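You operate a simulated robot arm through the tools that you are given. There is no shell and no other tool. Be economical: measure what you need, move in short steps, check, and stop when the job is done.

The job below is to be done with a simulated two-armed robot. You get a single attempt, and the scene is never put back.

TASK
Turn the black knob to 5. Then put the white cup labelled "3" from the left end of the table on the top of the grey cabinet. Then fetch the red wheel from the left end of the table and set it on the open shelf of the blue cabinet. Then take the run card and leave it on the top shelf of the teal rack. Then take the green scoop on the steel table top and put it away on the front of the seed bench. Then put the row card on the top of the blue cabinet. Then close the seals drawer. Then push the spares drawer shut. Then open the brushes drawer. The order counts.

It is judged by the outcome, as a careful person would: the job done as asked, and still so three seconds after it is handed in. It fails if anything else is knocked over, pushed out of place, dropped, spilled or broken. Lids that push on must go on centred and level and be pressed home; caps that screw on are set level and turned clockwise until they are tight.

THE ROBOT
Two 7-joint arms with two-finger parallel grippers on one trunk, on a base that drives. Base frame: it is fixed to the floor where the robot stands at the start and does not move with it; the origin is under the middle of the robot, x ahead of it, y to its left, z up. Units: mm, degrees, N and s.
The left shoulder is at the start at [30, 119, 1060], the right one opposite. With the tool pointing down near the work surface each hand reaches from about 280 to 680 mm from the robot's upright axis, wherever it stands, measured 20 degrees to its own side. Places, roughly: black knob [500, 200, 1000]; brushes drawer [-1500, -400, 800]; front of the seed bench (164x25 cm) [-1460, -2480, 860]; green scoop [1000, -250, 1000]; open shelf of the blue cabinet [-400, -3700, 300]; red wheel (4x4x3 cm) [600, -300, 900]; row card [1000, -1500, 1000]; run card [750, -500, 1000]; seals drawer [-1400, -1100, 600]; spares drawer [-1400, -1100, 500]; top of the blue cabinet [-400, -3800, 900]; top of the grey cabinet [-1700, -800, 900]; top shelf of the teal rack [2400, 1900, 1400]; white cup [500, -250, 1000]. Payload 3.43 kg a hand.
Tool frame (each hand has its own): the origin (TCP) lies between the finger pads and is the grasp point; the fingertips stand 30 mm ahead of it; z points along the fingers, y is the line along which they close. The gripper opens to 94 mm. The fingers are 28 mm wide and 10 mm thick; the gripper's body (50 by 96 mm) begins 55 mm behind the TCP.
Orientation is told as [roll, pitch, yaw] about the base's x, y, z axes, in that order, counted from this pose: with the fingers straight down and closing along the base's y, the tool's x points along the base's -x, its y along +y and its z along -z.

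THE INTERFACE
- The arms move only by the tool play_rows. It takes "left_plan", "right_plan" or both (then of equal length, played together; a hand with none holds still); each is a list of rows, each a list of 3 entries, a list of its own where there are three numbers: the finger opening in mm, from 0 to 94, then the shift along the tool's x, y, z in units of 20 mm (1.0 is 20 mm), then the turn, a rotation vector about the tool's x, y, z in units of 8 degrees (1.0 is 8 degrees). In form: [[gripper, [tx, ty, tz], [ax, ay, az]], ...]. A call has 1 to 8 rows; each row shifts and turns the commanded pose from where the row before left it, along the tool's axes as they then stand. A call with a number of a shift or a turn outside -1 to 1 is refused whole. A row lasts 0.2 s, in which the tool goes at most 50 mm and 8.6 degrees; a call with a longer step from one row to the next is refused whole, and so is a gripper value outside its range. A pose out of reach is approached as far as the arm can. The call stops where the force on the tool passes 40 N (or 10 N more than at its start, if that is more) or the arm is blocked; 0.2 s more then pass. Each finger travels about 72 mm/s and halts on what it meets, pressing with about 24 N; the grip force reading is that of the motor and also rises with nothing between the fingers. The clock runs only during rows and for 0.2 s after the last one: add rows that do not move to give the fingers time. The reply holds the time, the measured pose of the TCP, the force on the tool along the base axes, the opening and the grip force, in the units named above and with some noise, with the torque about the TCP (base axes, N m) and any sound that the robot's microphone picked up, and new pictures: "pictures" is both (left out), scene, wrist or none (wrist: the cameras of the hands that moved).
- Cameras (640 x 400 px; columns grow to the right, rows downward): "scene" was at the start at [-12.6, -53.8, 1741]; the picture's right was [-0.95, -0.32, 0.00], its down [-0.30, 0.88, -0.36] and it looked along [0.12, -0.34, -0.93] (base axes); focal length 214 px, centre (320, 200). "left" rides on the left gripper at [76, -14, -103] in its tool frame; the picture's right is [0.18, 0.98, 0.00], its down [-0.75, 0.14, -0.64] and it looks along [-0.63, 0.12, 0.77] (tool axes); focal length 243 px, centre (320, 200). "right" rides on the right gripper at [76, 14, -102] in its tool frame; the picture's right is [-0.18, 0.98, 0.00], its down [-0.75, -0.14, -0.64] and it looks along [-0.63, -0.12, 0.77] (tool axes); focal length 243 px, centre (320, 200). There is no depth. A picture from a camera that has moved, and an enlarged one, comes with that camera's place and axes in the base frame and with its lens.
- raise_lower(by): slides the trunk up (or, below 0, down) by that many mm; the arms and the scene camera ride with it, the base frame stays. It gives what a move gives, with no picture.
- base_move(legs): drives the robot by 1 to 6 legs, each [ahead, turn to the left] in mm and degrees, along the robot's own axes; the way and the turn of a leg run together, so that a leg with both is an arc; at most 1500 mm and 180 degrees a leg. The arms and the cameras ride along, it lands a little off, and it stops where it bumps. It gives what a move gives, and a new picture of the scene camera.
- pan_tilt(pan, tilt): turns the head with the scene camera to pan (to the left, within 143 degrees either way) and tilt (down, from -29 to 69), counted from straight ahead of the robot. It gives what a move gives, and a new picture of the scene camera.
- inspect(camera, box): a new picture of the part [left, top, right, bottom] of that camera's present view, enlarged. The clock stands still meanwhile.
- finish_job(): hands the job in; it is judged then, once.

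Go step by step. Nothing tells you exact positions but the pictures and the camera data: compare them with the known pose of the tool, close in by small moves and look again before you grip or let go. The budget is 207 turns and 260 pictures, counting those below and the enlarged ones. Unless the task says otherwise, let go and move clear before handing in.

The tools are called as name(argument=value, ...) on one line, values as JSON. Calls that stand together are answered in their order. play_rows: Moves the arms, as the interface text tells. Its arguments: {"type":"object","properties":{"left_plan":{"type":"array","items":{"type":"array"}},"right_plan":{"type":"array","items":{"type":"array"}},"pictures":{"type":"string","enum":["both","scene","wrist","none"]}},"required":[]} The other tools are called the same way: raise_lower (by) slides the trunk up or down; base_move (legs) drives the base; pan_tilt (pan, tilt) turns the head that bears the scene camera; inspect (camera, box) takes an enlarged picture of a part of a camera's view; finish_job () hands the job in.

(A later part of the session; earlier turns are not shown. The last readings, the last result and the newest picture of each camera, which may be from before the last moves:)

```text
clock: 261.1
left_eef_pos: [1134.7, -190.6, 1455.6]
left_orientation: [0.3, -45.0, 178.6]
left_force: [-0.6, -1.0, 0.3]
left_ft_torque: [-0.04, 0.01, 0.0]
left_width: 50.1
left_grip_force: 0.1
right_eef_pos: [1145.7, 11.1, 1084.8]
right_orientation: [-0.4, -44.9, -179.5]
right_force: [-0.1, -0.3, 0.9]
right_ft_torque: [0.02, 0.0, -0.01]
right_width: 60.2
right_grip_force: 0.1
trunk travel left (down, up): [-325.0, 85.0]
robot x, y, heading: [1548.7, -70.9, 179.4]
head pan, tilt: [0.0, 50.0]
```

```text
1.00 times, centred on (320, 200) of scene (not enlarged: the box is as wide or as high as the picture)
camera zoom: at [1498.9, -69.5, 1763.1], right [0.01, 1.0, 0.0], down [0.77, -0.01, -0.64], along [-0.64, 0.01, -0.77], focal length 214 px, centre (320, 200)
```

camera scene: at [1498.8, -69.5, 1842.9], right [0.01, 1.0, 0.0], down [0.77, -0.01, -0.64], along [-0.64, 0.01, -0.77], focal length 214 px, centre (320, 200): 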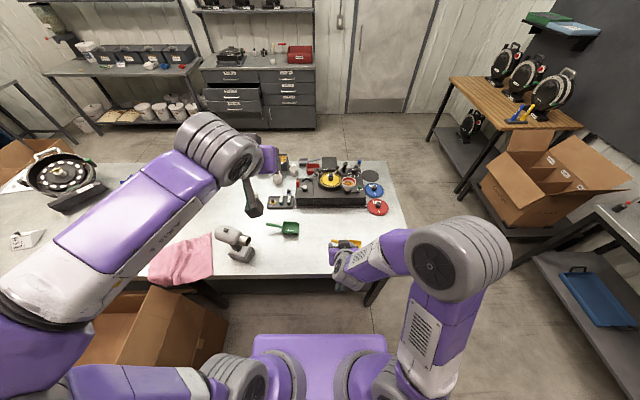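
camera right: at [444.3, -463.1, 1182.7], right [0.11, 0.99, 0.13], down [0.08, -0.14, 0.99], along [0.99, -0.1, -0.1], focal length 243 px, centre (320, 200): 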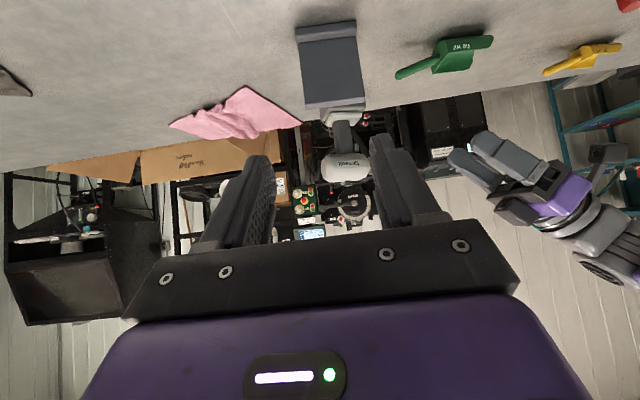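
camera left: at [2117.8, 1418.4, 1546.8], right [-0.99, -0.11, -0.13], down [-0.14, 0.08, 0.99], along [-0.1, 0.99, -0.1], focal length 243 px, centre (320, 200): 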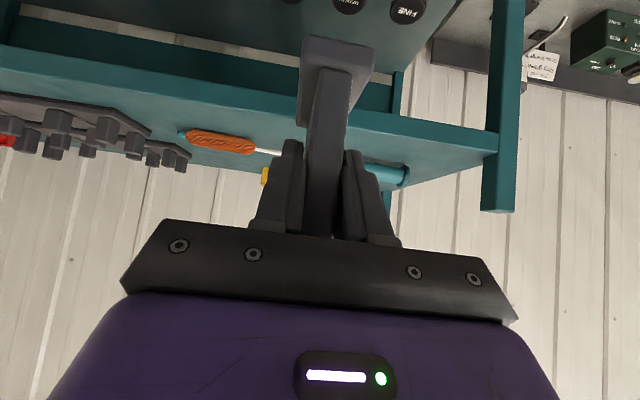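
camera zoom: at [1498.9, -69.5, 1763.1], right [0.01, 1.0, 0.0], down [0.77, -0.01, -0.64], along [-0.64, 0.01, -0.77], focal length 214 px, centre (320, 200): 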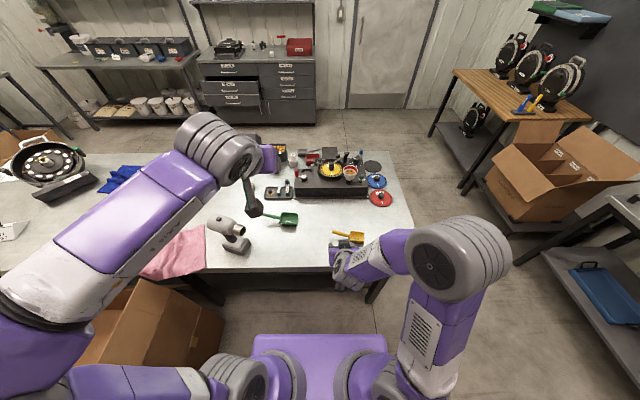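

I level the left hand, turn it square to the scoop's handle, and roll 100 mm closer.

play_rows(left_plan=[[60, [0, 0, 0], [0, 0.94, 0]], [60, [0, 0, 0], [0, 0.94, 0]], [60, [0, 0, 0], [0, 0.94, 0]], [60, [0, 0, 0.5], [0, 0.94, 0]], [60, [0, 0, 0.5], [0, 0.94, 0]], [60, [0, 0, 1], [0, 0.93, 0]], [60, [0, 0, 1], [0, 0, -1]], [60, [0, 0, 1], [0, 0, -1]]], pictures="none")

play_rows(left_plan=[[60, [0, 0, 1], [0, 0, -1]], [60, [0, 0, 1], [0, 0, -1]], [60, [0, 0, 1], [0, 0, -1]], [60, [0, 0, 1], [0, 0, -1]], [60, [0, 0, 1], [0, 0, -1]], [60, [0, 0, 1], [0, 0, -1]], [60, [0, 0, 1], [0, 0, -1.0]], [60, [0, 0, 0.5], [0, 0, 0]]], pictures="none")

base_move(legs=[[100, 0]])

inspect(camera="left", box=[0, 0, 640, 400])

```text
clock: 262.9
left_eef_pos: [1124.4, -190.4, 1376.9]
left_orientation: [0.2, 0.0, -165.1]
left_force: [-0.4, 0.5, 0.2]
left_ft_torque: [-0.01, 0.0, 0.0]
left_width: 60.1
left_grip_force: 0.0
right_eef_pos: [1146.5, 10.8, 1083.9]
right_orientation: [-0.4, -44.8, -179.7]
right_force: [0.1, -0.7, 0.3]
right_ft_torque: [-0.01, 0.01, 0.03]
right_width: 59.8
right_grip_force: 0.0
trunk travel left (down, up): [-325.0, 85.0]
robot x, y, heading: [1546.5, -68.0, 179.3]
head pan, tilt: [0.0, 50.0]
```

```text
clock: 264.6
left_eef_pos: [1124.8, -190.8, 1225.5]
left_orientation: [0.0, -0.2, -109.2]
left_force: [0.6, 0.2, -0.1]
left_ft_torque: [0.02, -0.02, 0.02]
left_width: 59.9
left_grip_force: 0.1
right_eef_pos: [1146.5, 9.9, 1083.6]
right_orientation: [-0.4, -44.9, -179.6]
right_force: [0.5, 0.4, 0.6]
right_ft_torque: [-0.03, 0.01, -0.01]
right_width: 60.0
right_grip_force: 0.1
trunk travel left (down, up): [-325.0, 85.0]
robot x, y, heading: [1544.0, -69.8, 179.0]
head pan, tilt: [0.0, 50.0]
```

```text
clock: 265.8
left_eef_pos: [1026.0, -188.9, 1227.2]
left_orientation: [0.2, -0.3, -109.1]
left_force: [-0.9, -0.5, 0.1]
left_ft_torque: [0.0, 0.0, -0.03]
left_width: 60.1
left_grip_force: 0.1
right_eef_pos: [1048.7, 11.1, 1083.1]
right_orientation: [-0.2, -44.8, -179.6]
right_force: [-0.3, 0.0, 0.5]
right_ft_torque: [-0.01, -0.01, -0.01]
right_width: 59.8
right_grip_force: 0.0
trunk travel left (down, up): [-325.0, 85.0]
robot x, y, heading: [1450.3, -69.6, 178.9]
head pan, tilt: [0.0, 50.0]
camera scene: at [1400.4, -68.0, 1763.0], right [0.01, 1.0, 0.0], down [0.77, -0.01, -0.64], along [-0.64, 0.01, -0.77], focal length 214 px, centre (320, 200)
```

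scene: 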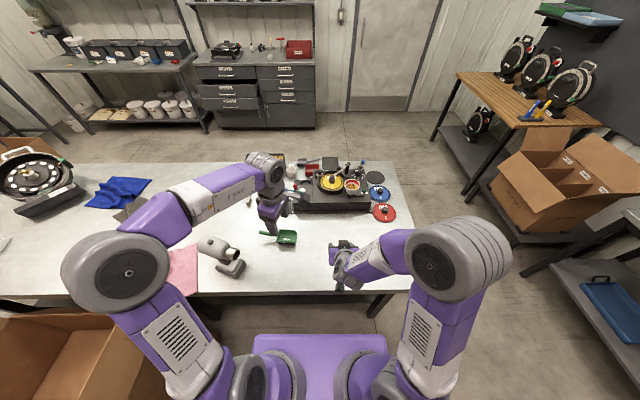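

```text
1.00 times, centred on (320, 200) of left (not enlarged: the box is as wide or as high as the picture)
camera zoom: at [1038.3, -111.2, 1329.1], right [0.99, -0.15, 0.0], down [-0.11, -0.76, 0.64], along [-0.1, -0.64, -0.76], focal length 243 px, centre (320, 200)
```

zoom: 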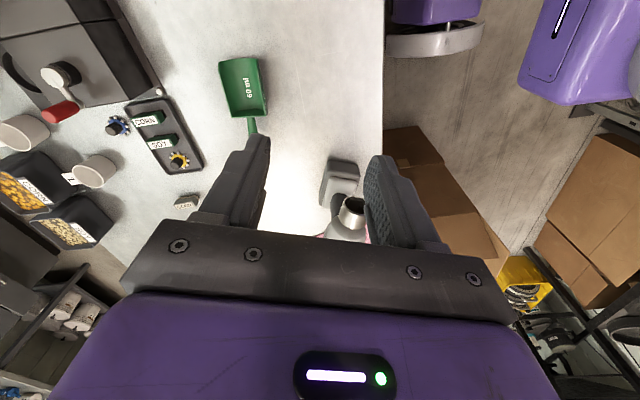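

play_rows(left_plan=[[50, [-0.95, -0.69, 0.9], [0, 0, 0]], [50, [-0.95, -0.69, 0.9], [0, 0, 0]], [50, [-0.95, -0.69, 0.9], [0, 0, 0]], [50, [-0.95, -0.69, 0.9], [0, 0, 0]], [50, [-0.95, -0.69, 0.9], [0, 0, 0]], [50, [-0.95, -0.69, 0.9], [0, 0, 0]], [50, [-0.95, -0.69, 0.9], [0, 0, 0]], [50, [-0.95, -0.69, 0.9], [0, 0, 0]]], pictures="wrist")

inspect(camera="left", box=[200, 60, 440, 210])

```text
clock: 267.6
left_eef_pos: [871.5, -298.0, 1083.2]
left_orientation: [0.1, -0.1, -109.3]
left_force: [0.1, -0.6, -0.4]
left_ft_torque: [-0.02, -0.01, 0.0]
left_width: 49.9
left_grip_force: 0.0
right_eef_pos: [1048.4, 12.3, 1083.8]
right_orientation: [-0.4, -44.8, -179.6]
right_force: [0.6, -0.6, -0.7]
right_ft_torque: [-0.01, 0.02, 0.0]
right_width: 60.0
right_grip_force: 0.0
trunk travel left (down, up): [-325.0, 85.0]
robot x, y, heading: [1447.7, -68.0, 179.4]
head pan, tilt: [0.0, 50.0]
camera left: at [883.5, -220.6, 1185.1], right [0.99, -0.15, 0.0], down [-0.11, -0.76, 0.64], along [-0.09, -0.64, -0.76], focal length 243 px, centre (320, 200)
```

left: 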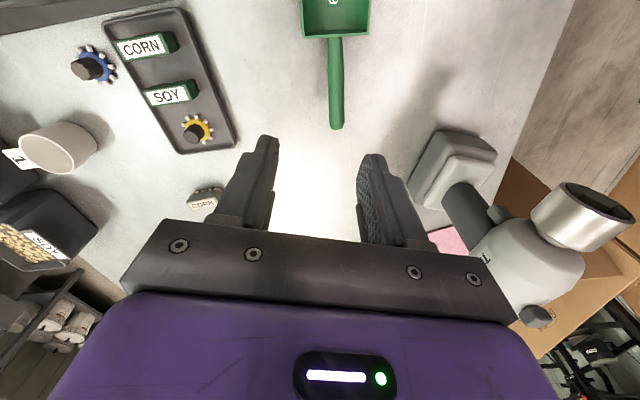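

```text
2.67 times, centred on (320, 135) of left
camera zoom: at [883.5, -220.6, 1185.1], right [0.99, -0.15, 0.0], down [-0.11, -0.76, 0.64], along [-0.09, -0.64, -0.76], focal length 647 px, centre (320, 373)
```

zoom: 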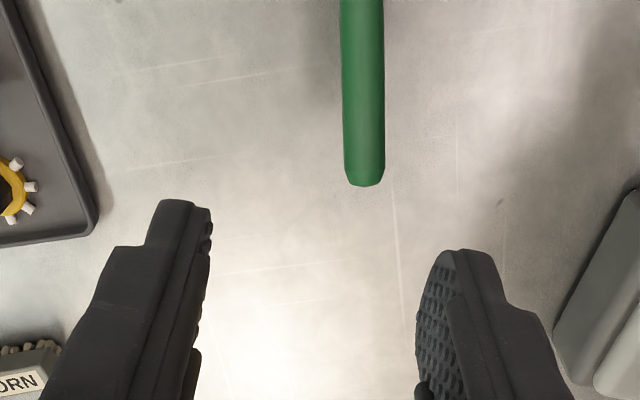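

play_rows(left_plan=[[50, [0.93, 0.68, 0.8], [0, 0, 0]], [50, [0, 0, 0.9], [0, 0, -0.92]], [50, [0, 0, 0.9], [0, 0, -0.92]], [50, [0, 0, 0.9], [0, 0, 0]], [50, [0, 0, 0.9], [0, 0, 0]], [50, [0, 0, 0.9], [0, 0, 0]], [50, [0, 0, 0.9], [0, 0, 0]], [50, [0, 0, 0], [0, 0, 0]]], pictures="none")

inspect(camera="left", box=[160, 0, 480, 200])

```text
clock: 269.4
left_eef_pos: [892.0, -284.0, 959.9]
left_orientation: [0.1, -0.1, -94.6]
left_force: [0.1, 0.5, -0.2]
left_ft_torque: [0.0, -0.01, -0.01]
left_width: 50.0
left_grip_force: 0.0
right_eef_pos: [1048.7, 11.8, 1084.2]
right_orientation: [-0.2, -44.9, -179.6]
right_force: [-0.4, 0.2, -0.7]
right_ft_torque: [0.01, 0.03, 0.0]
right_width: 60.0
right_grip_force: 0.1
trunk travel left (down, up): [-325.0, 85.0]
robot x, y, heading: [1446.3, -67.8, 178.8]
head pan, tilt: [0.0, 50.0]
```

```text
2.00 times, centred on (320, 100) of left
camera zoom: at [883.6, -206.2, 1061.5], right [0.99, 0.11, 0.0], down [0.08, -0.76, 0.64], along [0.07, -0.64, -0.76], focal length 485 px, centre (320, 400)
```

zoom: 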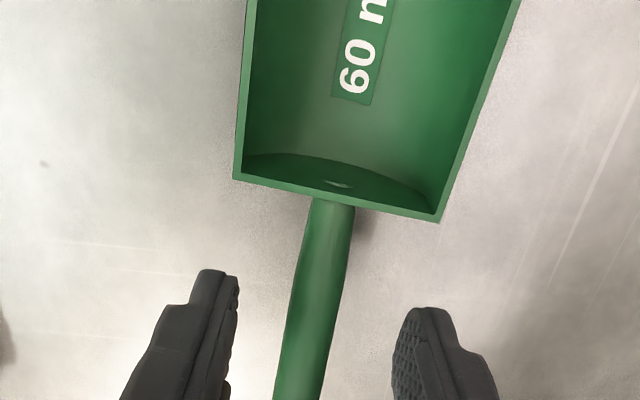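

play_rows(left_plan=[[50, [0, -0.2, 0.6], [0, 0, 0.7]], [50, [0, 0, 0.7], [0, 0, 0]], [50, [0, 0, 0.7], [0, 0, 0]], [50, [0, 0, 0.3], [0, 0, 0]], [50, [0, 0, 0], [0, 0, 0]]], pictures="none")

inspect(camera="left", box=[160, 50, 480, 250])

```text
clock: 270.6
left_eef_pos: [887.8, -284.0, 914.1]
left_orientation: [0.2, -0.2, -100.1]
left_force: [0.0, 0.5, -0.1]
left_ft_torque: [-0.03, 0.0, -0.01]
left_width: 50.2
left_grip_force: 0.0
right_eef_pos: [1049.8, 11.3, 1084.5]
right_orientation: [-0.3, -44.9, -179.6]
right_force: [-0.2, -0.1, -1.4]
right_ft_torque: [-0.01, 0.02, -0.02]
right_width: 60.0
right_grip_force: 0.1
trunk travel left (down, up): [-325.0, 85.0]
robot x, y, heading: [1449.2, -69.0, 179.2]
head pan, tilt: [0.0, 50.0]
```

```text
2.00 times, centred on (320, 150) of left
camera zoom: at [887.3, -205.9, 1015.5], right [1.0, 0.01, 0.0], down [0.01, -0.76, 0.65], along [0.01, -0.65, -0.76], focal length 485 px, centre (320, 300)
```

zoom: 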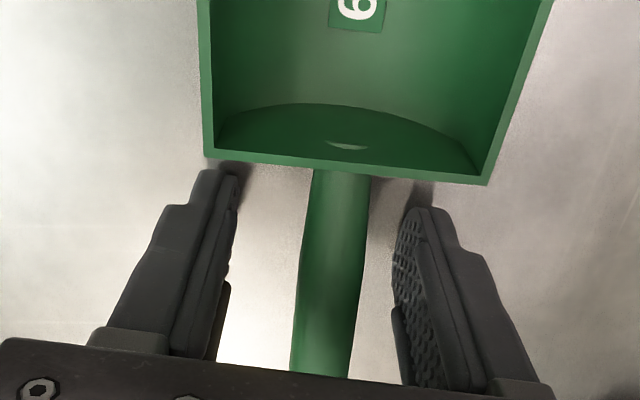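

play_rows(left_plan=[[5, [0, 0, 0], [0, 0, 0]], [5, [0, 0, 0], [0, 0, 0]], [5, [0, 0, 0], [0, 0, 0]], [5, [0, 0, 0], [0, 0, 0]], [5, [0, 0, -0.6], [0, 0, 0]], [5, [0, 0, -0.8], [0, 0, 0]], [5, [0, 0, -0.8], [0, 0, 0]], [5, [0, 0, 0], [0, 0, 0]]], pictures="wrist")

```text
clock: 272.4
left_eef_pos: [887.0, -284.2, 958.3]
left_orientation: [0.0, -0.2, -100.2]
left_force: [-0.3, 0.1, -0.2]
left_ft_torque: [-0.01, 0.03, 0.03]
left_width: 18.6
left_grip_force: 23.7
right_eef_pos: [1049.0, 12.1, 1082.5]
right_orientation: [-0.4, -44.8, -179.6]
right_force: [0.2, 0.2, 0.2]
right_ft_torque: [0.03, -0.01, 0.0]
right_width: 60.1
right_grip_force: 0.1
trunk travel left (down, up): [-325.0, 85.0]
robot x, y, heading: [1446.0, -70.1, 179.1]
head pan, tilt: [0.0, 50.0]
camera left: at [886.8, -205.5, 1059.4], right [1.0, 0.01, 0.0], down [0.01, -0.76, 0.64], along [0.01, -0.64, -0.76], focal length 243 px, centre (320, 200)
```

left: 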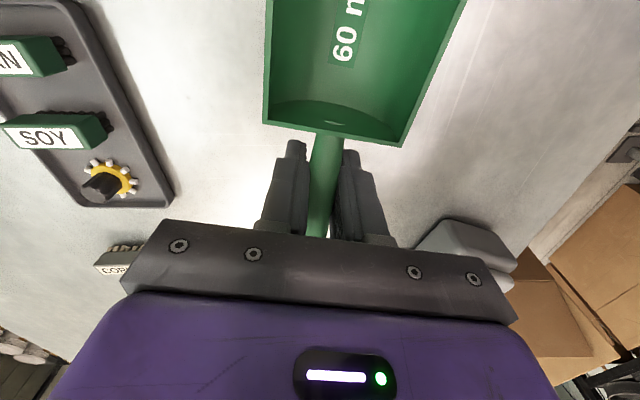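

The scoop is held by its handle. I lift it clear, draw it in, and drive around the table towards the seed bench.

play_rows(left_plan=[[5, [0, 0, -1], [0, 0, 0]], [5, [0, 0, -1], [0, 0, 0]], [5, [0, 0, -1], [0, 0, 0]], [5, [0, 0, -1], [0, 0, 0]], [5, [0, 0, -1], [0, 0, 0]], [5, [0, 0, -1], [0, 0, 0]], [5, [0, 0, -1], [0, 0, 0]], [5, [0, 0, -1], [0, 0, 0]]], pictures="none")

play_rows(left_plan=[[5, [0.5, 0.9, -0.6], [0, 0, 0]], [5, [0.5, 0.9, -0.6], [0, 0, 0]], [5, [0.5, 0.9, -0.6], [0, 0, 0]], [5, [0.5, 0.9, -0.6], [0, 0, 0]], [5, [0.5, 0.9, -0.6], [0, 0, 0]], [5, [0.5, 0.9, -0.6], [0, 0, 0]], [5, [0.5, 0.9, 0], [0, 0, 0]]], pictures="none")

base_move(legs=[[-110, 0], [0, -89], [1000, 0], [0, 90], [1100, 0], [530, 0]])

```text
clock: 274.2
left_eef_pos: [886.8, -282.6, 1118.3]
left_orientation: [0.0, -0.2, -100.1]
left_force: [0.2, 0.3, -0.2]
left_ft_torque: [-0.04, 0.04, 0.03]
left_width: 18.7
left_grip_force: 24.2
right_eef_pos: [1050.3, 12.1, 1083.6]
right_orientation: [-0.3, -44.9, -179.7]
right_force: [0.4, 0.1, -0.3]
right_ft_torque: [0.03, -0.01, 0.02]
right_width: 59.6
right_grip_force: 0.0
trunk travel left (down, up): [-325.0, 85.0]
robot x, y, heading: [1446.9, -66.4, 179.3]
head pan, tilt: [0.0, 50.0]
```

```text
clock: 275.8
left_eef_pos: [1025.1, -236.1, 1188.8]
left_orientation: [0.1, -0.2, -100.1]
left_force: [-0.2, 0.4, -0.1]
left_ft_torque: [-0.02, 0.03, 0.01]
left_width: 18.6
left_grip_force: 24.2
right_eef_pos: [1049.3, 11.5, 1084.8]
right_orientation: [-0.2, -44.9, -179.6]
right_force: [0.8, 0.3, -0.5]
right_ft_torque: [0.0, 0.03, 0.02]
right_width: 60.1
right_grip_force: 0.1
trunk travel left (down, up): [-325.0, 85.0]
robot x, y, heading: [1448.5, -70.8, 178.9]
head pan, tilt: [0.0, 50.0]
```

```text
clock: 297.2
left_eef_pos: [-512.4, 722.8, 1189.3]
left_orientation: [0.0, -0.2, -98.4]
left_force: [-0.7, -0.3, -0.4]
left_ft_torque: [0.01, -0.01, 0.0]
left_width: 18.6
left_grip_force: 24.0
right_eef_pos: [-493.9, 973.3, 1082.3]
right_orientation: [-0.3, -44.9, -178.1]
right_force: [-0.4, 0.4, 0.8]
right_ft_torque: [0.0, 0.0, -0.03]
right_width: 60.0
right_grip_force: 0.1
trunk travel left (down, up): [-325.0, 85.0]
robot x, y, heading: [-93.5, 905.1, -179.2]
head pan, tilt: [0.0, 50.0]
camera scene: at [-139.4, 901.7, 1762.9], right [-0.01, 1.0, 0.0], down [0.77, 0.01, -0.64], along [-0.64, -0.01, -0.77], focal length 214 px, centre (320, 200)
```

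scene: 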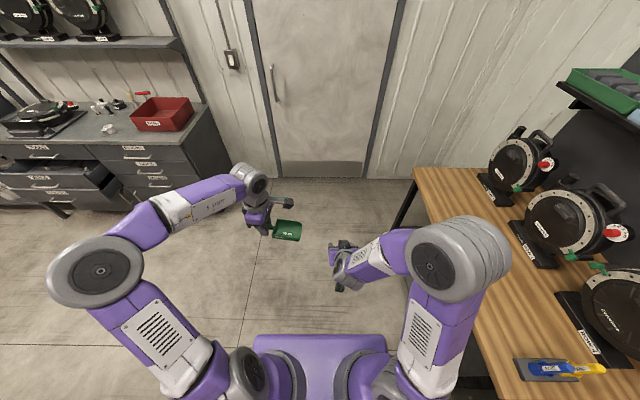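

base_move(legs=[[0, 79], [1200, 0], [1200, 0], [1000, 0], [0, -79.8]])

inspect(camera="scene", box=[120, 60, 520, 310])

```text
clock: 320.6
left_eef_pos: [-1091.3, -2639.4, 1189.6]
left_orientation: [0.1, -0.2, -98.1]
left_force: [0.9, -0.3, -0.1]
left_ft_torque: [-0.01, 0.01, 0.0]
left_width: 18.6
left_grip_force: 24.1
right_eef_pos: [-1075.2, -2389.5, 1083.1]
right_orientation: [-0.3, -44.8, -177.4]
right_force: [-0.3, -0.4, 0.6]
right_ft_torque: [0.0, -0.01, 0.0]
right_width: 60.2
right_grip_force: 0.2
trunk travel left (down, up): [-325.0, 85.0]
robot x, y, heading: [-672.5, -2453.0, -178.8]
head pan, tilt: [0.0, 50.0]
camera scene: at [-721.2, -2457.1, 1762.9], right [-0.02, 1.0, 0.0], down [0.77, 0.02, -0.64], along [-0.64, -0.01, -0.77], focal length 214 px, centre (320, 200)
```

scene: 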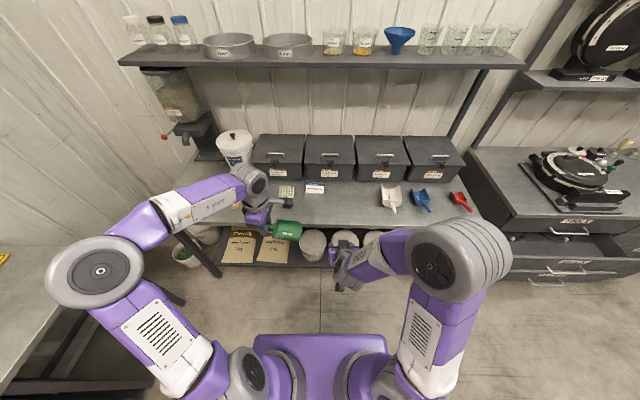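

```text
1.60 times, centred on (320, 185) of scene
camera zoom: at [-721.2, -2457.1, 1762.9], right [-0.02, 1.0, 0.0], down [0.77, 0.02, -0.64], along [-0.64, -0.01, -0.77], focal length 343 px, centre (320, 224)
```

zoom: 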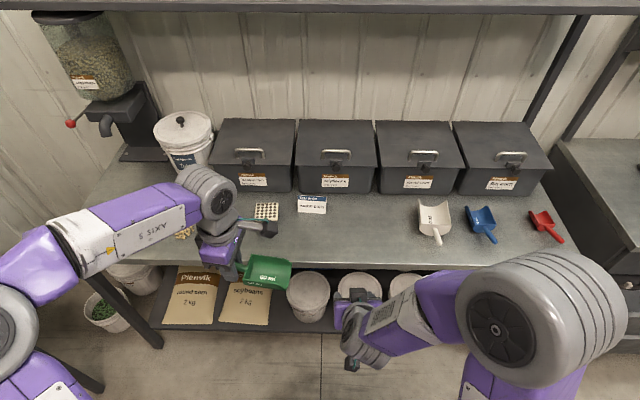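

There is free room on the bench front between the sign and the white scoop, about [-1460, -2400] for my grip. I shift sideways to suit the left hand.

base_move(legs=[[0, -90], [240, 0], [0, 88.9], [200, 0]])

inspect(camera="scene", box=[120, 60, 520, 310])

```text
clock: 331.1
left_eef_pos: [-1304.6, -2394.1, 1190.2]
left_orientation: [0.1, -0.2, -99.2]
left_force: [0.4, 0.3, -0.5]
left_ft_torque: [-0.04, -0.01, 0.0]
left_width: 18.9
left_grip_force: 23.9
right_eef_pos: [-1282.0, -2142.9, 1083.8]
right_orientation: [-0.3, -44.8, -178.8]
right_force: [-0.2, -0.6, 0.1]
right_ft_torque: [0.0, 0.0, 0.04]
right_width: 59.9
right_grip_force: 0.0
trunk travel left (down, up): [-325.0, 85.0]
robot x, y, heading: [-883.0, -2217.9, 180.0]
head pan, tilt: [0.0, 50.0]
camera scene: at [-929.3, -2218.3, 1762.9], right [0.0, 1.0, 0.0], down [0.77, 0.0, -0.64], along [-0.64, 0.0, -0.77], focal length 214 px, centre (320, 200)
```

scene: 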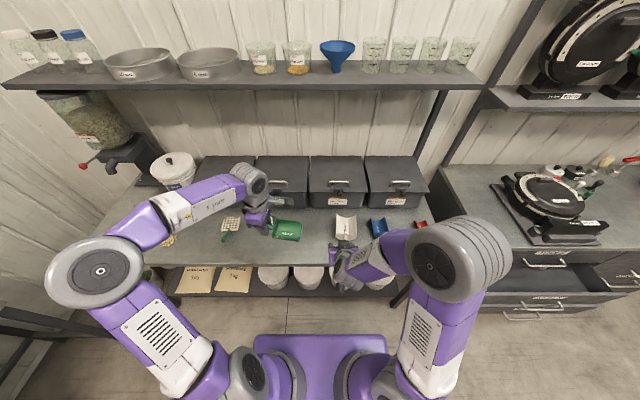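

```text
1.60 times, centred on (320, 185) of scene
camera zoom: at [-929.3, -2218.3, 1762.9], right [0.0, 1.0, 0.0], down [0.77, 0.0, -0.64], along [-0.64, 0.0, -0.77], focal length 343 px, centre (320, 224)
```

zoom: 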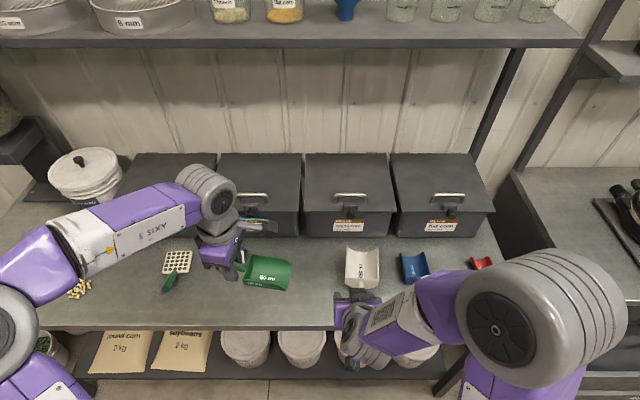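

play_rows(left_plan=[[5, [-0.19, -0.945, 0.7], [0, 0, 0]], [5, [-0.19, -0.945, 0.7], [0, 0, 0]], [5, [-0.19, -0.945, 0.7], [0, 0, 0]], [5, [-0.19, -0.945, 0.7], [0, 0, 0]], [5, [-0.19, -0.945, 0.7], [0, 0, 0]], [5, [-0.19, -0.945, 0.7], [0, 0, 0]], [5, [-0.19, -0.945, 0.7], [0, 0, 0]], [5, [0, 0, 0.9], [0, 0, 0]]], pictures="both")

```text
clock: 332.9
left_eef_pos: [-1439.5, -2397.8, 1073.6]
left_orientation: [0.0, -0.3, -99.2]
left_force: [-0.6, 0.0, -0.2]
left_ft_torque: [-0.01, 0.04, 0.01]
left_width: 18.4
left_grip_force: 23.7
right_eef_pos: [-1281.1, -2142.9, 1084.1]
right_orientation: [-0.3, -44.9, -178.8]
right_force: [0.6, 0.1, 0.5]
right_ft_torque: [-0.02, -0.01, 0.01]
right_width: 60.1
right_grip_force: 0.0
trunk travel left (down, up): [-325.0, 85.0]
robot x, y, heading: [-882.7, -2214.8, 180.2]
head pan, tilt: [0.0, 50.0]
camera scene: at [-928.6, -2218.6, 1763.0], right [0.0, 1.0, 0.0], down [0.77, 0.0, -0.64], along [-0.64, 0.0, -0.77], focal length 214 px, centre (320, 200)
camera left: at [-1440.7, -2319.7, 1175.6], right [1.0, 0.02, 0.0], down [0.02, -0.76, 0.65], along [0.02, -0.65, -0.76], focal length 243 px, centre (320, 200)
```

scene: 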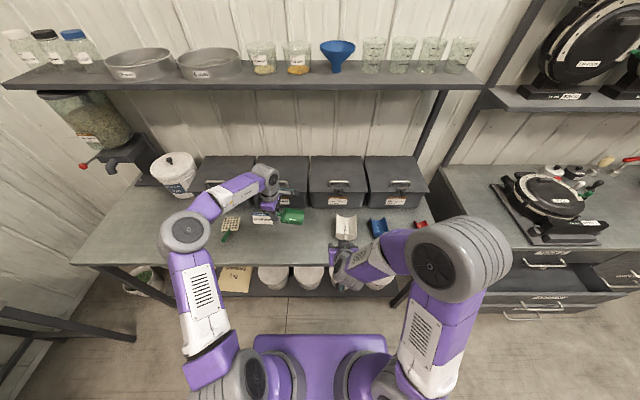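
left: 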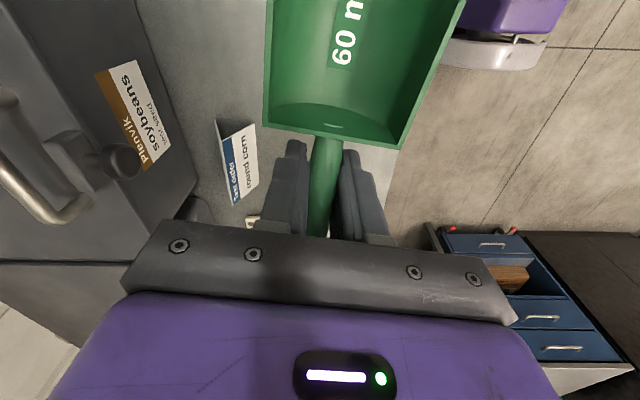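

play_rows(left_plan=[[5, [0, 0, 0.95], [0, 0, 0]], [5, [0, 0, 0.95], [0, 0, 0]], [5, [0, 0, 0.95], [0, 0, 0]], [5, [0, 0, 0.95], [0, 0, 0]], [5, [0, 0, 0.95], [0, 0, 0]], [5, [0, 0, 0.95], [0, 0, 0]], [5, [0, 0, 0.5], [0, 0, 0]], [5, [0, 0, 0], [0, 0, 0]]], pictures="wrist")

```text
clock: 334.8
left_eef_pos: [-1437.9, -2398.2, 950.1]
left_orientation: [0.2, -0.2, -99.1]
left_force: [-0.6, -0.1, -0.1]
left_ft_torque: [-0.01, 0.03, 0.02]
left_width: 18.6
left_grip_force: 23.8
right_eef_pos: [-1281.8, -2142.3, 1083.4]
right_orientation: [-0.4, -44.9, -178.8]
right_force: [1.0, -0.6, 0.2]
right_ft_torque: [0.02, 0.02, 0.01]
right_width: 59.8
right_grip_force: 0.1
trunk travel left (down, up): [-325.0, 85.0]
robot x, y, heading: [-882.6, -2218.9, 180.2]
head pan, tilt: [0.0, 50.0]
camera left: at [-1439.4, -2320.0, 1051.6], right [1.0, 0.02, 0.0], down [0.02, -0.76, 0.65], along [0.02, -0.65, -0.76], focal length 243 px, centre (320, 200)
```

left: 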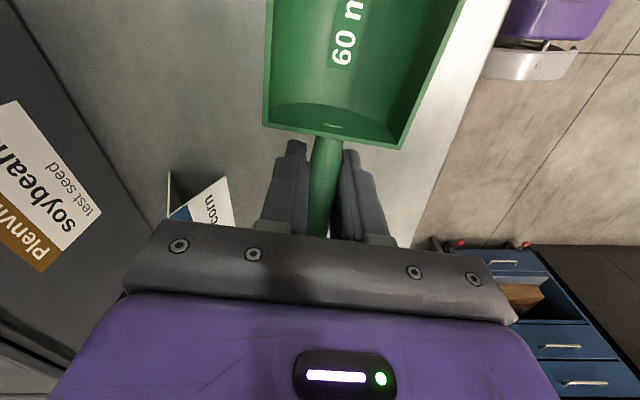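

play_rows(left_plan=[[5, [0, 0, 0.4], [0, 0, 0]], [5, [0, 0, 0.4], [0, 0, 0]], [5, [0, 0, 0.4], [0, 0, 0]], [5, [0, 0, 0.2], [0, 0, 0]], [5, [0, 0, 0.2], [0, 0, 0]], [5, [0, 0, 0.2], [0, 0, 0]], [5, [0, 0, 0.2], [0, 0, 0]], [5, [0, 0, 0], [0, 0, 0]]], pictures="none")

```text
clock: 336.6
left_eef_pos: [-1438.9, -2399.5, 909.1]
left_orientation: [0.1, -0.2, -99.2]
left_force: [0.8, -0.1, 0.2]
left_ft_torque: [0.01, 0.0, -0.02]
left_width: 18.5
left_grip_force: 24.4
right_eef_pos: [-1282.3, -2142.9, 1083.3]
right_orientation: [-0.5, -44.9, -178.7]
right_force: [-0.1, -1.1, -0.5]
right_ft_torque: [0.01, -0.03, -0.03]
right_width: 60.0
right_grip_force: 0.0
trunk travel left (down, up): [-325.0, 85.0]
robot x, y, heading: [-881.3, -2218.1, 179.8]
head pan, tilt: [0.0, 50.0]
```

play_rows(left_plan=[[5, [0, 0, 0.2], [0, 0, 0]], [5, [0, 0, 0.2], [0, 0, 0]], [5, [0, 0, 0.2], [0, 0, 0]], [5, [0, 0, 0], [0, 0, 0]]], pictures="none")

inspect(camera="left", box=[160, 0, 480, 200])

```text
clock: 337.6
left_eef_pos: [-1439.5, -2398.6, 897.7]
left_orientation: [0.0, -0.1, -99.2]
left_force: [1.0, -0.1, -0.1]
left_ft_torque: [-0.04, 0.04, 0.0]
left_width: 18.6
left_grip_force: 24.0
right_eef_pos: [-1281.4, -2144.1, 1084.0]
right_orientation: [-0.4, -45.0, -178.9]
right_force: [-0.4, -0.1, 0.8]
right_ft_torque: [-0.02, -0.02, 0.0]
right_width: 59.9
right_grip_force: 0.0
trunk travel left (down, up): [-325.0, 85.0]
robot x, y, heading: [-880.3, -2215.9, 179.9]
head pan, tilt: [0.0, 50.0]
```

```text
2.00 times, centred on (320, 100) of left
camera zoom: at [-1439.8, -2320.5, 999.4], right [1.0, 0.02, 0.0], down [0.02, -0.76, 0.65], along [0.02, -0.65, -0.76], focal length 485 px, centre (320, 400)
```

zoom: 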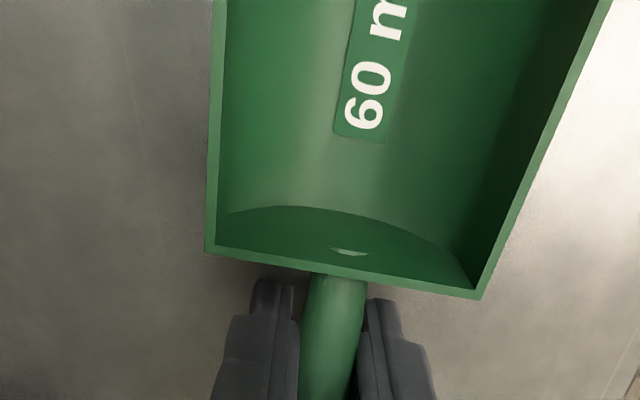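

play_rows(left_plan=[[5, [0, 0, 0.2], [0, 0, 0]], [5, [0, 0, 0.2], [0, 0, 0]], [5, [0, 0, 0.2], [0, 0, 0]], [5, [0, 0, 0], [0, 0, 0]]], pictures="none")

```text
clock: 338.7
left_eef_pos: [-1439.4, -2400.6, 890.3]
left_orientation: [-0.3, -0.4, -99.1]
left_force: [8.5, -1.7, 16.7]
left_ft_torque: [0.23, -0.46, -0.14]
left_width: 18.8
left_grip_force: 23.8
right_eef_pos: [-1279.4, -2144.0, 1085.0]
right_orientation: [-0.4, -45.0, -178.8]
right_force: [0.6, 0.9, -0.4]
right_ft_torque: [0.04, -0.01, -0.02]
right_width: 60.2
right_grip_force: 0.1
trunk travel left (down, up): [-325.0, 85.0]
robot x, y, heading: [-882.5, -2218.0, -179.9]
head pan, tilt: [0.0, 50.0]
stopped in row 4 (left hand): the force on the tool passed its limit at 40 N (the readings are from after the stop); the commanded pose is now the measured one
```

Touched down. I release and rise.

play_rows(left_plan=[[20, [0, 0, -0.05], [0, 0, 0]], [24, [0, 0, 0], [0, 0, 0]], [44, [0, 0, 0], [0, 0, 0]], [44, [0, 0, 0], [0, 0, 0]], [44, [0, 0, -0.8], [0, 0, 0]], [44, [0, 0, -1], [0, 0, 0]], [44, [0, 0, -1], [0, 0, 0]], [44, [0, 0, -1], [0, 0, 0]]], pictures="none")

play_rows(left_plan=[[44, [0, 0, -1], [0, 0, 0]], [44, [0, 0, -1], [0, 0, 0]], [44, [0, 0, -1], [0, 0, 0]], [44, [0, 0, -1], [0, 0, 0]], [44, [0, 0.9, -1], [0, 0, 0]], [44, [0, 0.9, -1], [0, 0, 0]], [44, [0, 0.9, 0], [0, 0, 0]], [44, [0, 0.9, 0], [0, 0, 0]]], pictures="none")

inspect(camera="scene", box=[160, 140, 480, 340])

```text
clock: 340.5
left_eef_pos: [-1440.6, -2398.7, 965.5]
left_orientation: [-0.3, -0.4, -99.2]
left_force: [-0.1, -0.2, -0.6]
left_ft_torque: [-0.02, 0.04, 0.0]
left_width: 43.6
left_grip_force: 0.1
right_eef_pos: [-1280.3, -2142.3, 1082.9]
right_orientation: [-0.3, -44.9, -178.8]
right_force: [0.2, 0.1, 0.3]
right_ft_torque: [0.03, 0.01, 0.01]
right_width: 59.9
right_grip_force: 0.1
trunk travel left (down, up): [-325.0, 85.0]
robot x, y, heading: [-881.7, -2219.2, -180.1]
head pan, tilt: [0.0, 50.0]
```

```text
clock: 342.3
left_eef_pos: [-1368.1, -2409.7, 1085.3]
left_orientation: [-0.4, -0.3, -99.1]
left_force: [0.1, -0.7, -0.2]
left_ft_torque: [-0.01, 0.01, -0.01]
left_width: 44.0
left_grip_force: 0.1
right_eef_pos: [-1280.8, -2143.5, 1086.0]
right_orientation: [-0.3, -45.0, -178.9]
right_force: [-0.9, -0.1, 0.7]
right_ft_torque: [-0.03, -0.02, 0.03]
right_width: 60.0
right_grip_force: 0.0
trunk travel left (down, up): [-325.0, 85.0]
robot x, y, heading: [-880.3, -2214.3, -180.2]
head pan, tilt: [0.0, 50.0]
```

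```text
2.00 times, centred on (320, 240) of scene
camera zoom: at [-927.8, -2218.4, 1763.0], right [0.0, 1.0, 0.0], down [0.77, 0.0, -0.64], along [-0.64, 0.0, -0.77], focal length 429 px, centre (320, 120)
```

zoom: 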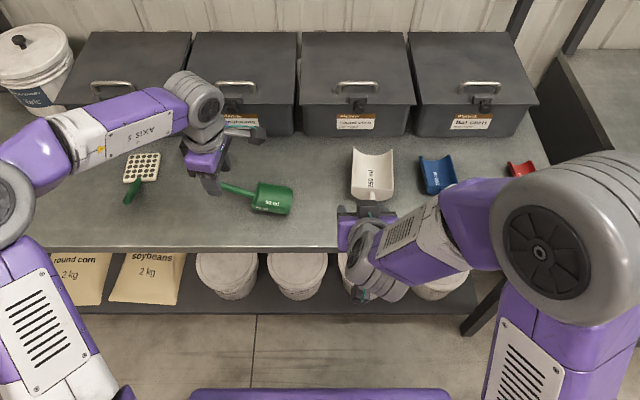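

The green scoop lies on the front of the seed bench. Next the row card; I drive towards it and look.

base_move(legs=[[0, -126.6], [890, 0], [0, -53.4]])

pan_tilt(pan=0, tilt=30)

```text
clock: 354.7
left_eef_pos: [157.8, -1329.6, 1086.6]
left_orientation: [-0.3, -0.4, 79.9]
left_force: [0.1, 0.8, 0.1]
left_ft_torque: [-0.02, -0.02, 0.01]
left_width: 44.2
left_grip_force: 0.0
right_eef_pos: [65.7, -1592.7, 1084.6]
right_orientation: [-0.3, -44.8, 0.2]
right_force: [-0.6, -0.2, 0.1]
right_ft_torque: [0.01, 0.01, 0.02]
right_width: 60.0
right_grip_force: 0.1
trunk travel left (down, up): [-325.0, 85.0]
robot x, y, heading: [-332.3, -1515.4, -0.9]
head pan, tilt: [0.0, 50.0]
camera scene: at [-285.0, -1514.1, 1762.9], right [-0.02, -1.0, 0.0], down [-0.77, 0.01, -0.64], along [0.64, -0.01, -0.77], focal length 214 px, centre (320, 200)
```

scene: 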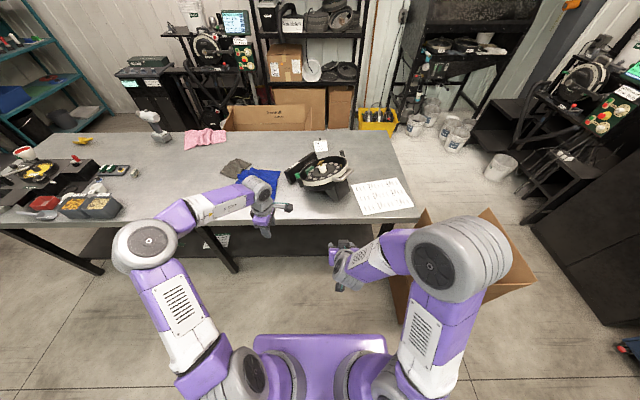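

```text
clock: 355.5
left_eef_pos: [158.2, -1327.8, 1085.6]
left_orientation: [-0.4, -0.3, 80.0]
left_force: [-0.6, -0.3, 0.4]
left_ft_torque: [-0.04, 0.0, -0.01]
left_width: 44.1
left_grip_force: 0.1
right_eef_pos: [66.6, -1592.0, 1083.3]
right_orientation: [-0.4, -44.8, 0.2]
right_force: [-0.6, 0.5, -0.5]
right_ft_torque: [-0.01, 0.0, 0.01]
right_width: 60.2
right_grip_force: 0.1
trunk travel left (down, up): [-325.0, 85.0]
robot x, y, heading: [-332.2, -1511.7, -1.3]
head pan, tilt: [0.0, 30.0]
camera scene: at [-271.5, -1514.0, 1792.4], right [-0.02, -1.0, 0.0], down [-0.5, 0.01, -0.87], along [0.87, -0.01, -0.5], focal length 214 px, centre (320, 200)
```

scene: 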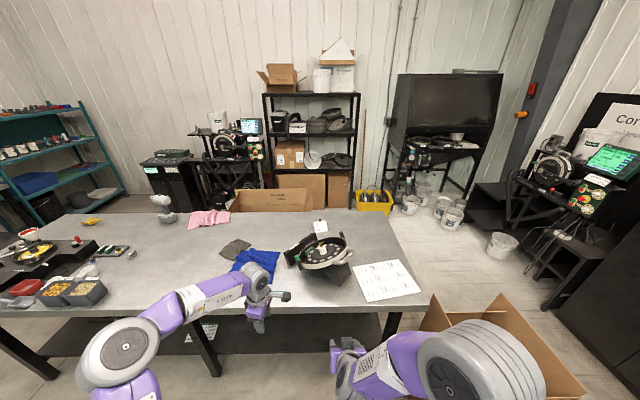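

The row card is at about [945, -1533], behind the big seeder. I raise the trunk and go to the table edge so that the right hand can reach over with a 45° pitch.

raise_lower(by=80)

base_move(legs=[[0, 20.6], [511, 0], [0, -19.3]])

inspect(camera="scene", box=[300, 130, 460, 230])

inspect(camera="right", box=[0, 0, 640, 400])

```text
clock: 356.7
left_eef_pos: [159.6, -1328.1, 1164.7]
left_orientation: [-0.3, -0.3, 80.0]
left_force: [0.6, -0.4, -0.1]
left_ft_torque: [-0.03, -0.03, 0.01]
left_width: 44.2
left_grip_force: 0.2
right_eef_pos: [67.4, -1594.0, 1164.1]
right_orientation: [-0.5, -44.8, 0.1]
right_force: [-0.2, 0.3, 0.1]
right_ft_torque: [-0.03, -0.04, -0.01]
right_width: 60.0
right_grip_force: 0.1
trunk travel left (down, up): [-405.0, 5.0]
robot x, y, heading: [-331.6, -1511.6, -0.9]
head pan, tilt: [0.0, 30.0]
```

```text
clock: 361.9
left_eef_pos: [635.6, -1147.8, 1164.0]
left_orientation: [-0.3, -0.4, 81.1]
left_force: [-1.0, -0.3, 0.3]
left_ft_torque: [0.01, 0.01, -0.01]
left_width: 44.0
left_grip_force: 0.1
right_eef_pos: [548.6, -1414.6, 1162.9]
right_orientation: [-0.2, -44.8, 1.4]
right_force: [0.4, 0.2, 0.5]
right_ft_torque: [-0.03, 0.01, -0.02]
right_width: 60.1
right_grip_force: 0.1
trunk travel left (down, up): [-405.0, 5.0]
robot x, y, heading: [151.2, -1342.7, 0.5]
head pan, tilt: [0.0, 30.0]
camera scene: at [210.2, -1342.2, 1872.5], right [0.0, -1.0, 0.0], down [-0.5, 0.0, -0.87], along [0.87, 0.0, -0.5], focal length 214 px, centre (320, 200)
```

scene: 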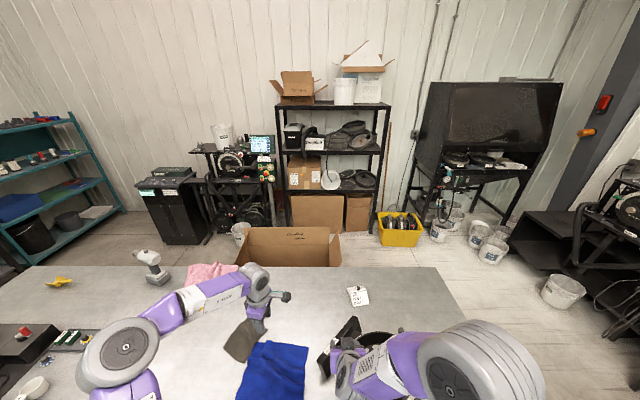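

```text
4.00 times, centred on (380, 180) of scene
camera zoom: at [210.2, -1342.2, 1872.5], right [0.0, -1.0, 0.0], down [-0.5, 0.0, -0.87], along [0.87, 0.0, -0.5], focal length 858 px, centre (80, 280)
```

zoom: 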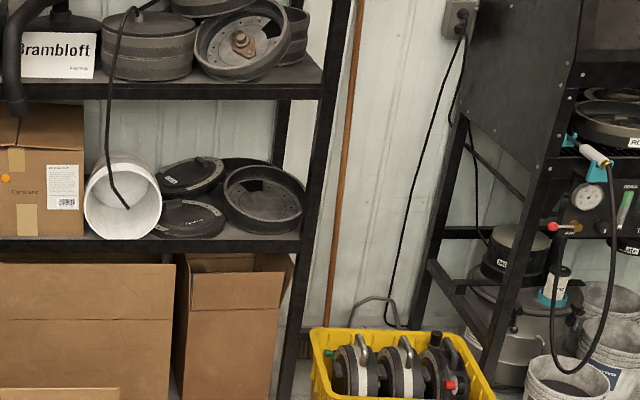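

```text
1.00 times, centred on (320, 200) of right (not enlarged: the box is as wide or as high as the picture)
camera zoom: at [422.3, -1404.3, 1182.9], right [0.11, 0.99, 0.13], down [0.08, -0.14, 0.99], along [0.99, -0.1, -0.1], focal length 243 px, centre (320, 200)
```

zoom: 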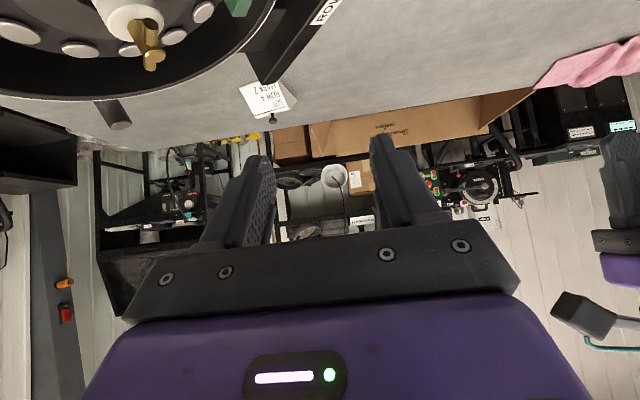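

inspect(camera="scene", box=[330, 275, 390, 315])

inspect(camera="right", box=[220, 60, 320, 140])

```text
10.00 times, centred on (360, 295) of scene
camera zoom: at [210.2, -1342.2, 1872.5], right [0.0, -1.0, 0.0], down [-0.5, 0.0, -0.87], along [0.87, 0.0, -0.5], focal length 2145 px, centre (-80, -750)
```

zoom: 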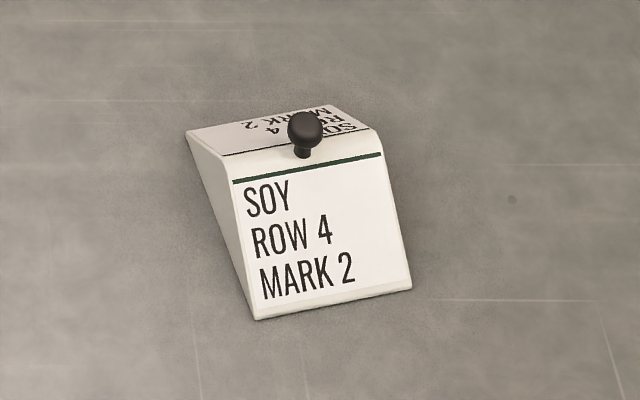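

```text
5.00 times, centred on (270, 100) of right
camera zoom: at [422.3, -1404.3, 1182.9], right [0.11, 0.99, 0.13], down [0.08, -0.14, 0.99], along [0.99, -0.1, -0.1], focal length 1213 px, centre (570, 700)
```

zoom: 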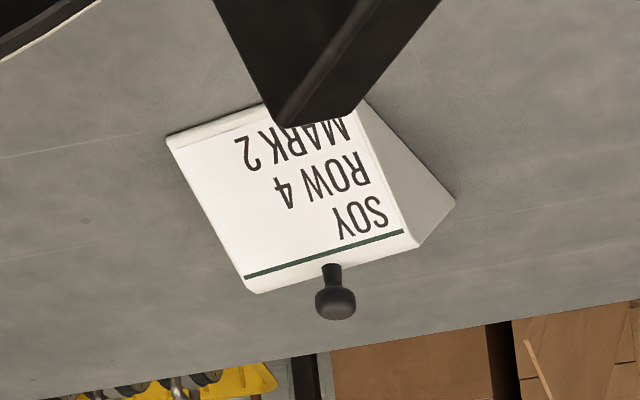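

The card is a small tent with a black knob on its ridge at about [937, -1538, 936]. I edge forward and bring the right hand over it.

base_move(legs=[[40, 0]])

play_rows(right_plan=[[50, [-0.95, -0.775, 0.95], [0, 0, 0]], [50, [-0.95, -0.775, 0.95], [0, 0, 0]], [50, [-0.95, -0.775, 0.95], [0, 0, 0]], [50, [-0.95, -0.775, 0.95], [0, 0, 0]], [50, [-0.95, -0.775, 0.95], [0, 0, 0]], [50, [-0.95, -0.775, 0.95], [0, 0, 0]], [50, [-0.95, -0.775, 0.95], [0, 0, 0]], [50, [-0.95, -0.775, 0.95], [0, 0, 0]]], pictures="none")

play_rows(right_plan=[[50, [-0.9, 0, 0.9], [0, 0, 0]], [50, [-0.9, 0, 0.9], [0, 0, 0]], [50, [-0.7, 0, 0.9], [0, 0, 0]], [50, [0.3, 0, 0.9], [0, 0, 0]], [50, [0.8, 0, 0.8], [0, 0, 0]], [50, [0.8, 0, 0.8], [0, 0, 0]], [50, [0.8, 0, 0.8], [0, 0, 0]], [50, [0.6, 0, 0.6], [0, 0, 0]]], pictures="both")

```text
clock: 362.7
left_eef_pos: [675.2, -1147.5, 1165.3]
left_orientation: [-0.4, -0.5, 81.0]
left_force: [-0.4, 1.4, 0.3]
left_ft_torque: [0.05, 0.0, -0.01]
left_width: 44.0
left_grip_force: 0.2
right_eef_pos: [588.6, -1413.3, 1164.9]
right_orientation: [-0.4, -44.8, 1.4]
right_force: [-0.6, -0.7, -0.8]
right_ft_torque: [-0.01, -0.02, 0.01]
right_width: 60.0
right_grip_force: 0.1
trunk travel left (down, up): [-405.0, 5.0]
robot x, y, heading: [194.7, -1339.2, 0.2]
head pan, tilt: [0.0, 30.0]
camera scene: at [246.9, -1341.7, 1872.6], right [0.0, -1.0, 0.0], down [-0.5, 0.0, -0.87], along [0.87, 0.0, -0.5], focal length 214 px, centre (320, 200)
```

scene: 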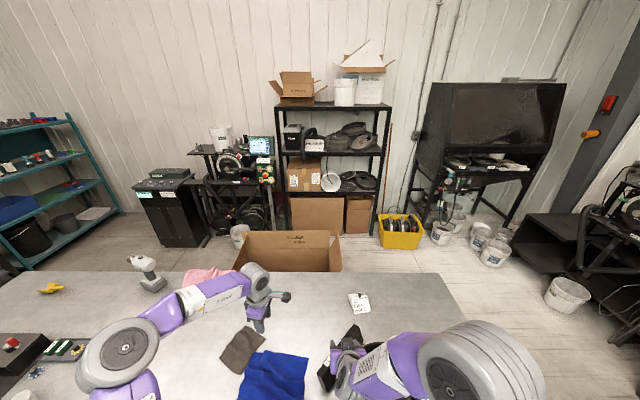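

```text
clock: 364.5
left_eef_pos: [676.3, -1148.5, 1164.3]
left_orientation: [-0.3, -0.4, 80.9]
left_force: [1.0, 0.0, 0.5]
left_ft_torque: [0.02, 0.01, 0.01]
left_width: 44.1
left_grip_force: 0.1
right_eef_pos: [807.1, -1532.5, 1161.8]
right_orientation: [-0.3, -44.8, 1.5]
right_force: [-0.1, -0.5, -0.5]
right_ft_torque: [-0.01, 0.02, 0.02]
right_width: 50.1
right_grip_force: 0.1
trunk travel left (down, up): [-405.0, 5.0]
robot x, y, heading: [193.0, -1340.2, 0.2]
head pan, tilt: [0.0, 30.0]
```

```text
clock: 366.3
left_eef_pos: [675.6, -1147.7, 1164.8]
left_orientation: [-0.3, -0.4, 81.0]
left_force: [0.2, -0.1, 0.1]
left_ft_torque: [-0.01, 0.01, -0.01]
left_width: 43.9
left_grip_force: 0.1
right_eef_pos: [889.0, -1532.6, 1059.6]
right_orientation: [-0.4, -44.9, 1.4]
right_force: [-0.3, 0.3, -0.1]
right_ft_torque: [0.02, -0.02, 0.0]
right_width: 50.0
right_grip_force: 0.1
trunk travel left (down, up): [-405.0, 5.0]
robot x, y, heading: [183.9, -1337.9, 0.3]
head pan, tilt: [0.0, 30.0]
camera scene: at [249.0, -1341.9, 1872.5], right [0.0, -1.0, 0.0], down [-0.5, 0.0, -0.87], along [0.87, 0.0, -0.5], focal length 214 px, centre (320, 200)
camera right: at [760.1, -1522.6, 1078.1], right [0.11, 0.99, 0.13], down [0.08, -0.13, 0.99], along [0.99, -0.1, -0.1], focal length 243 px, centre (320, 200)
```

scene: 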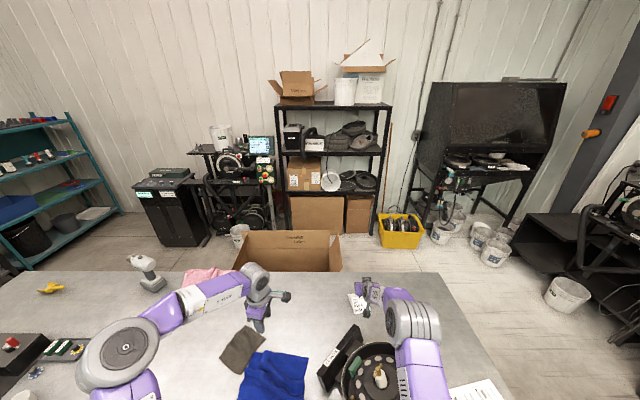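
right: 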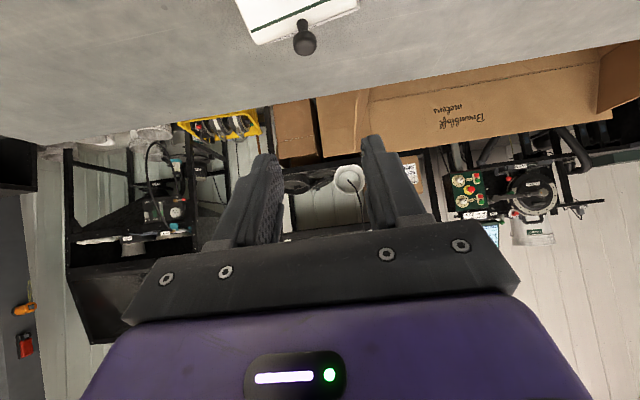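

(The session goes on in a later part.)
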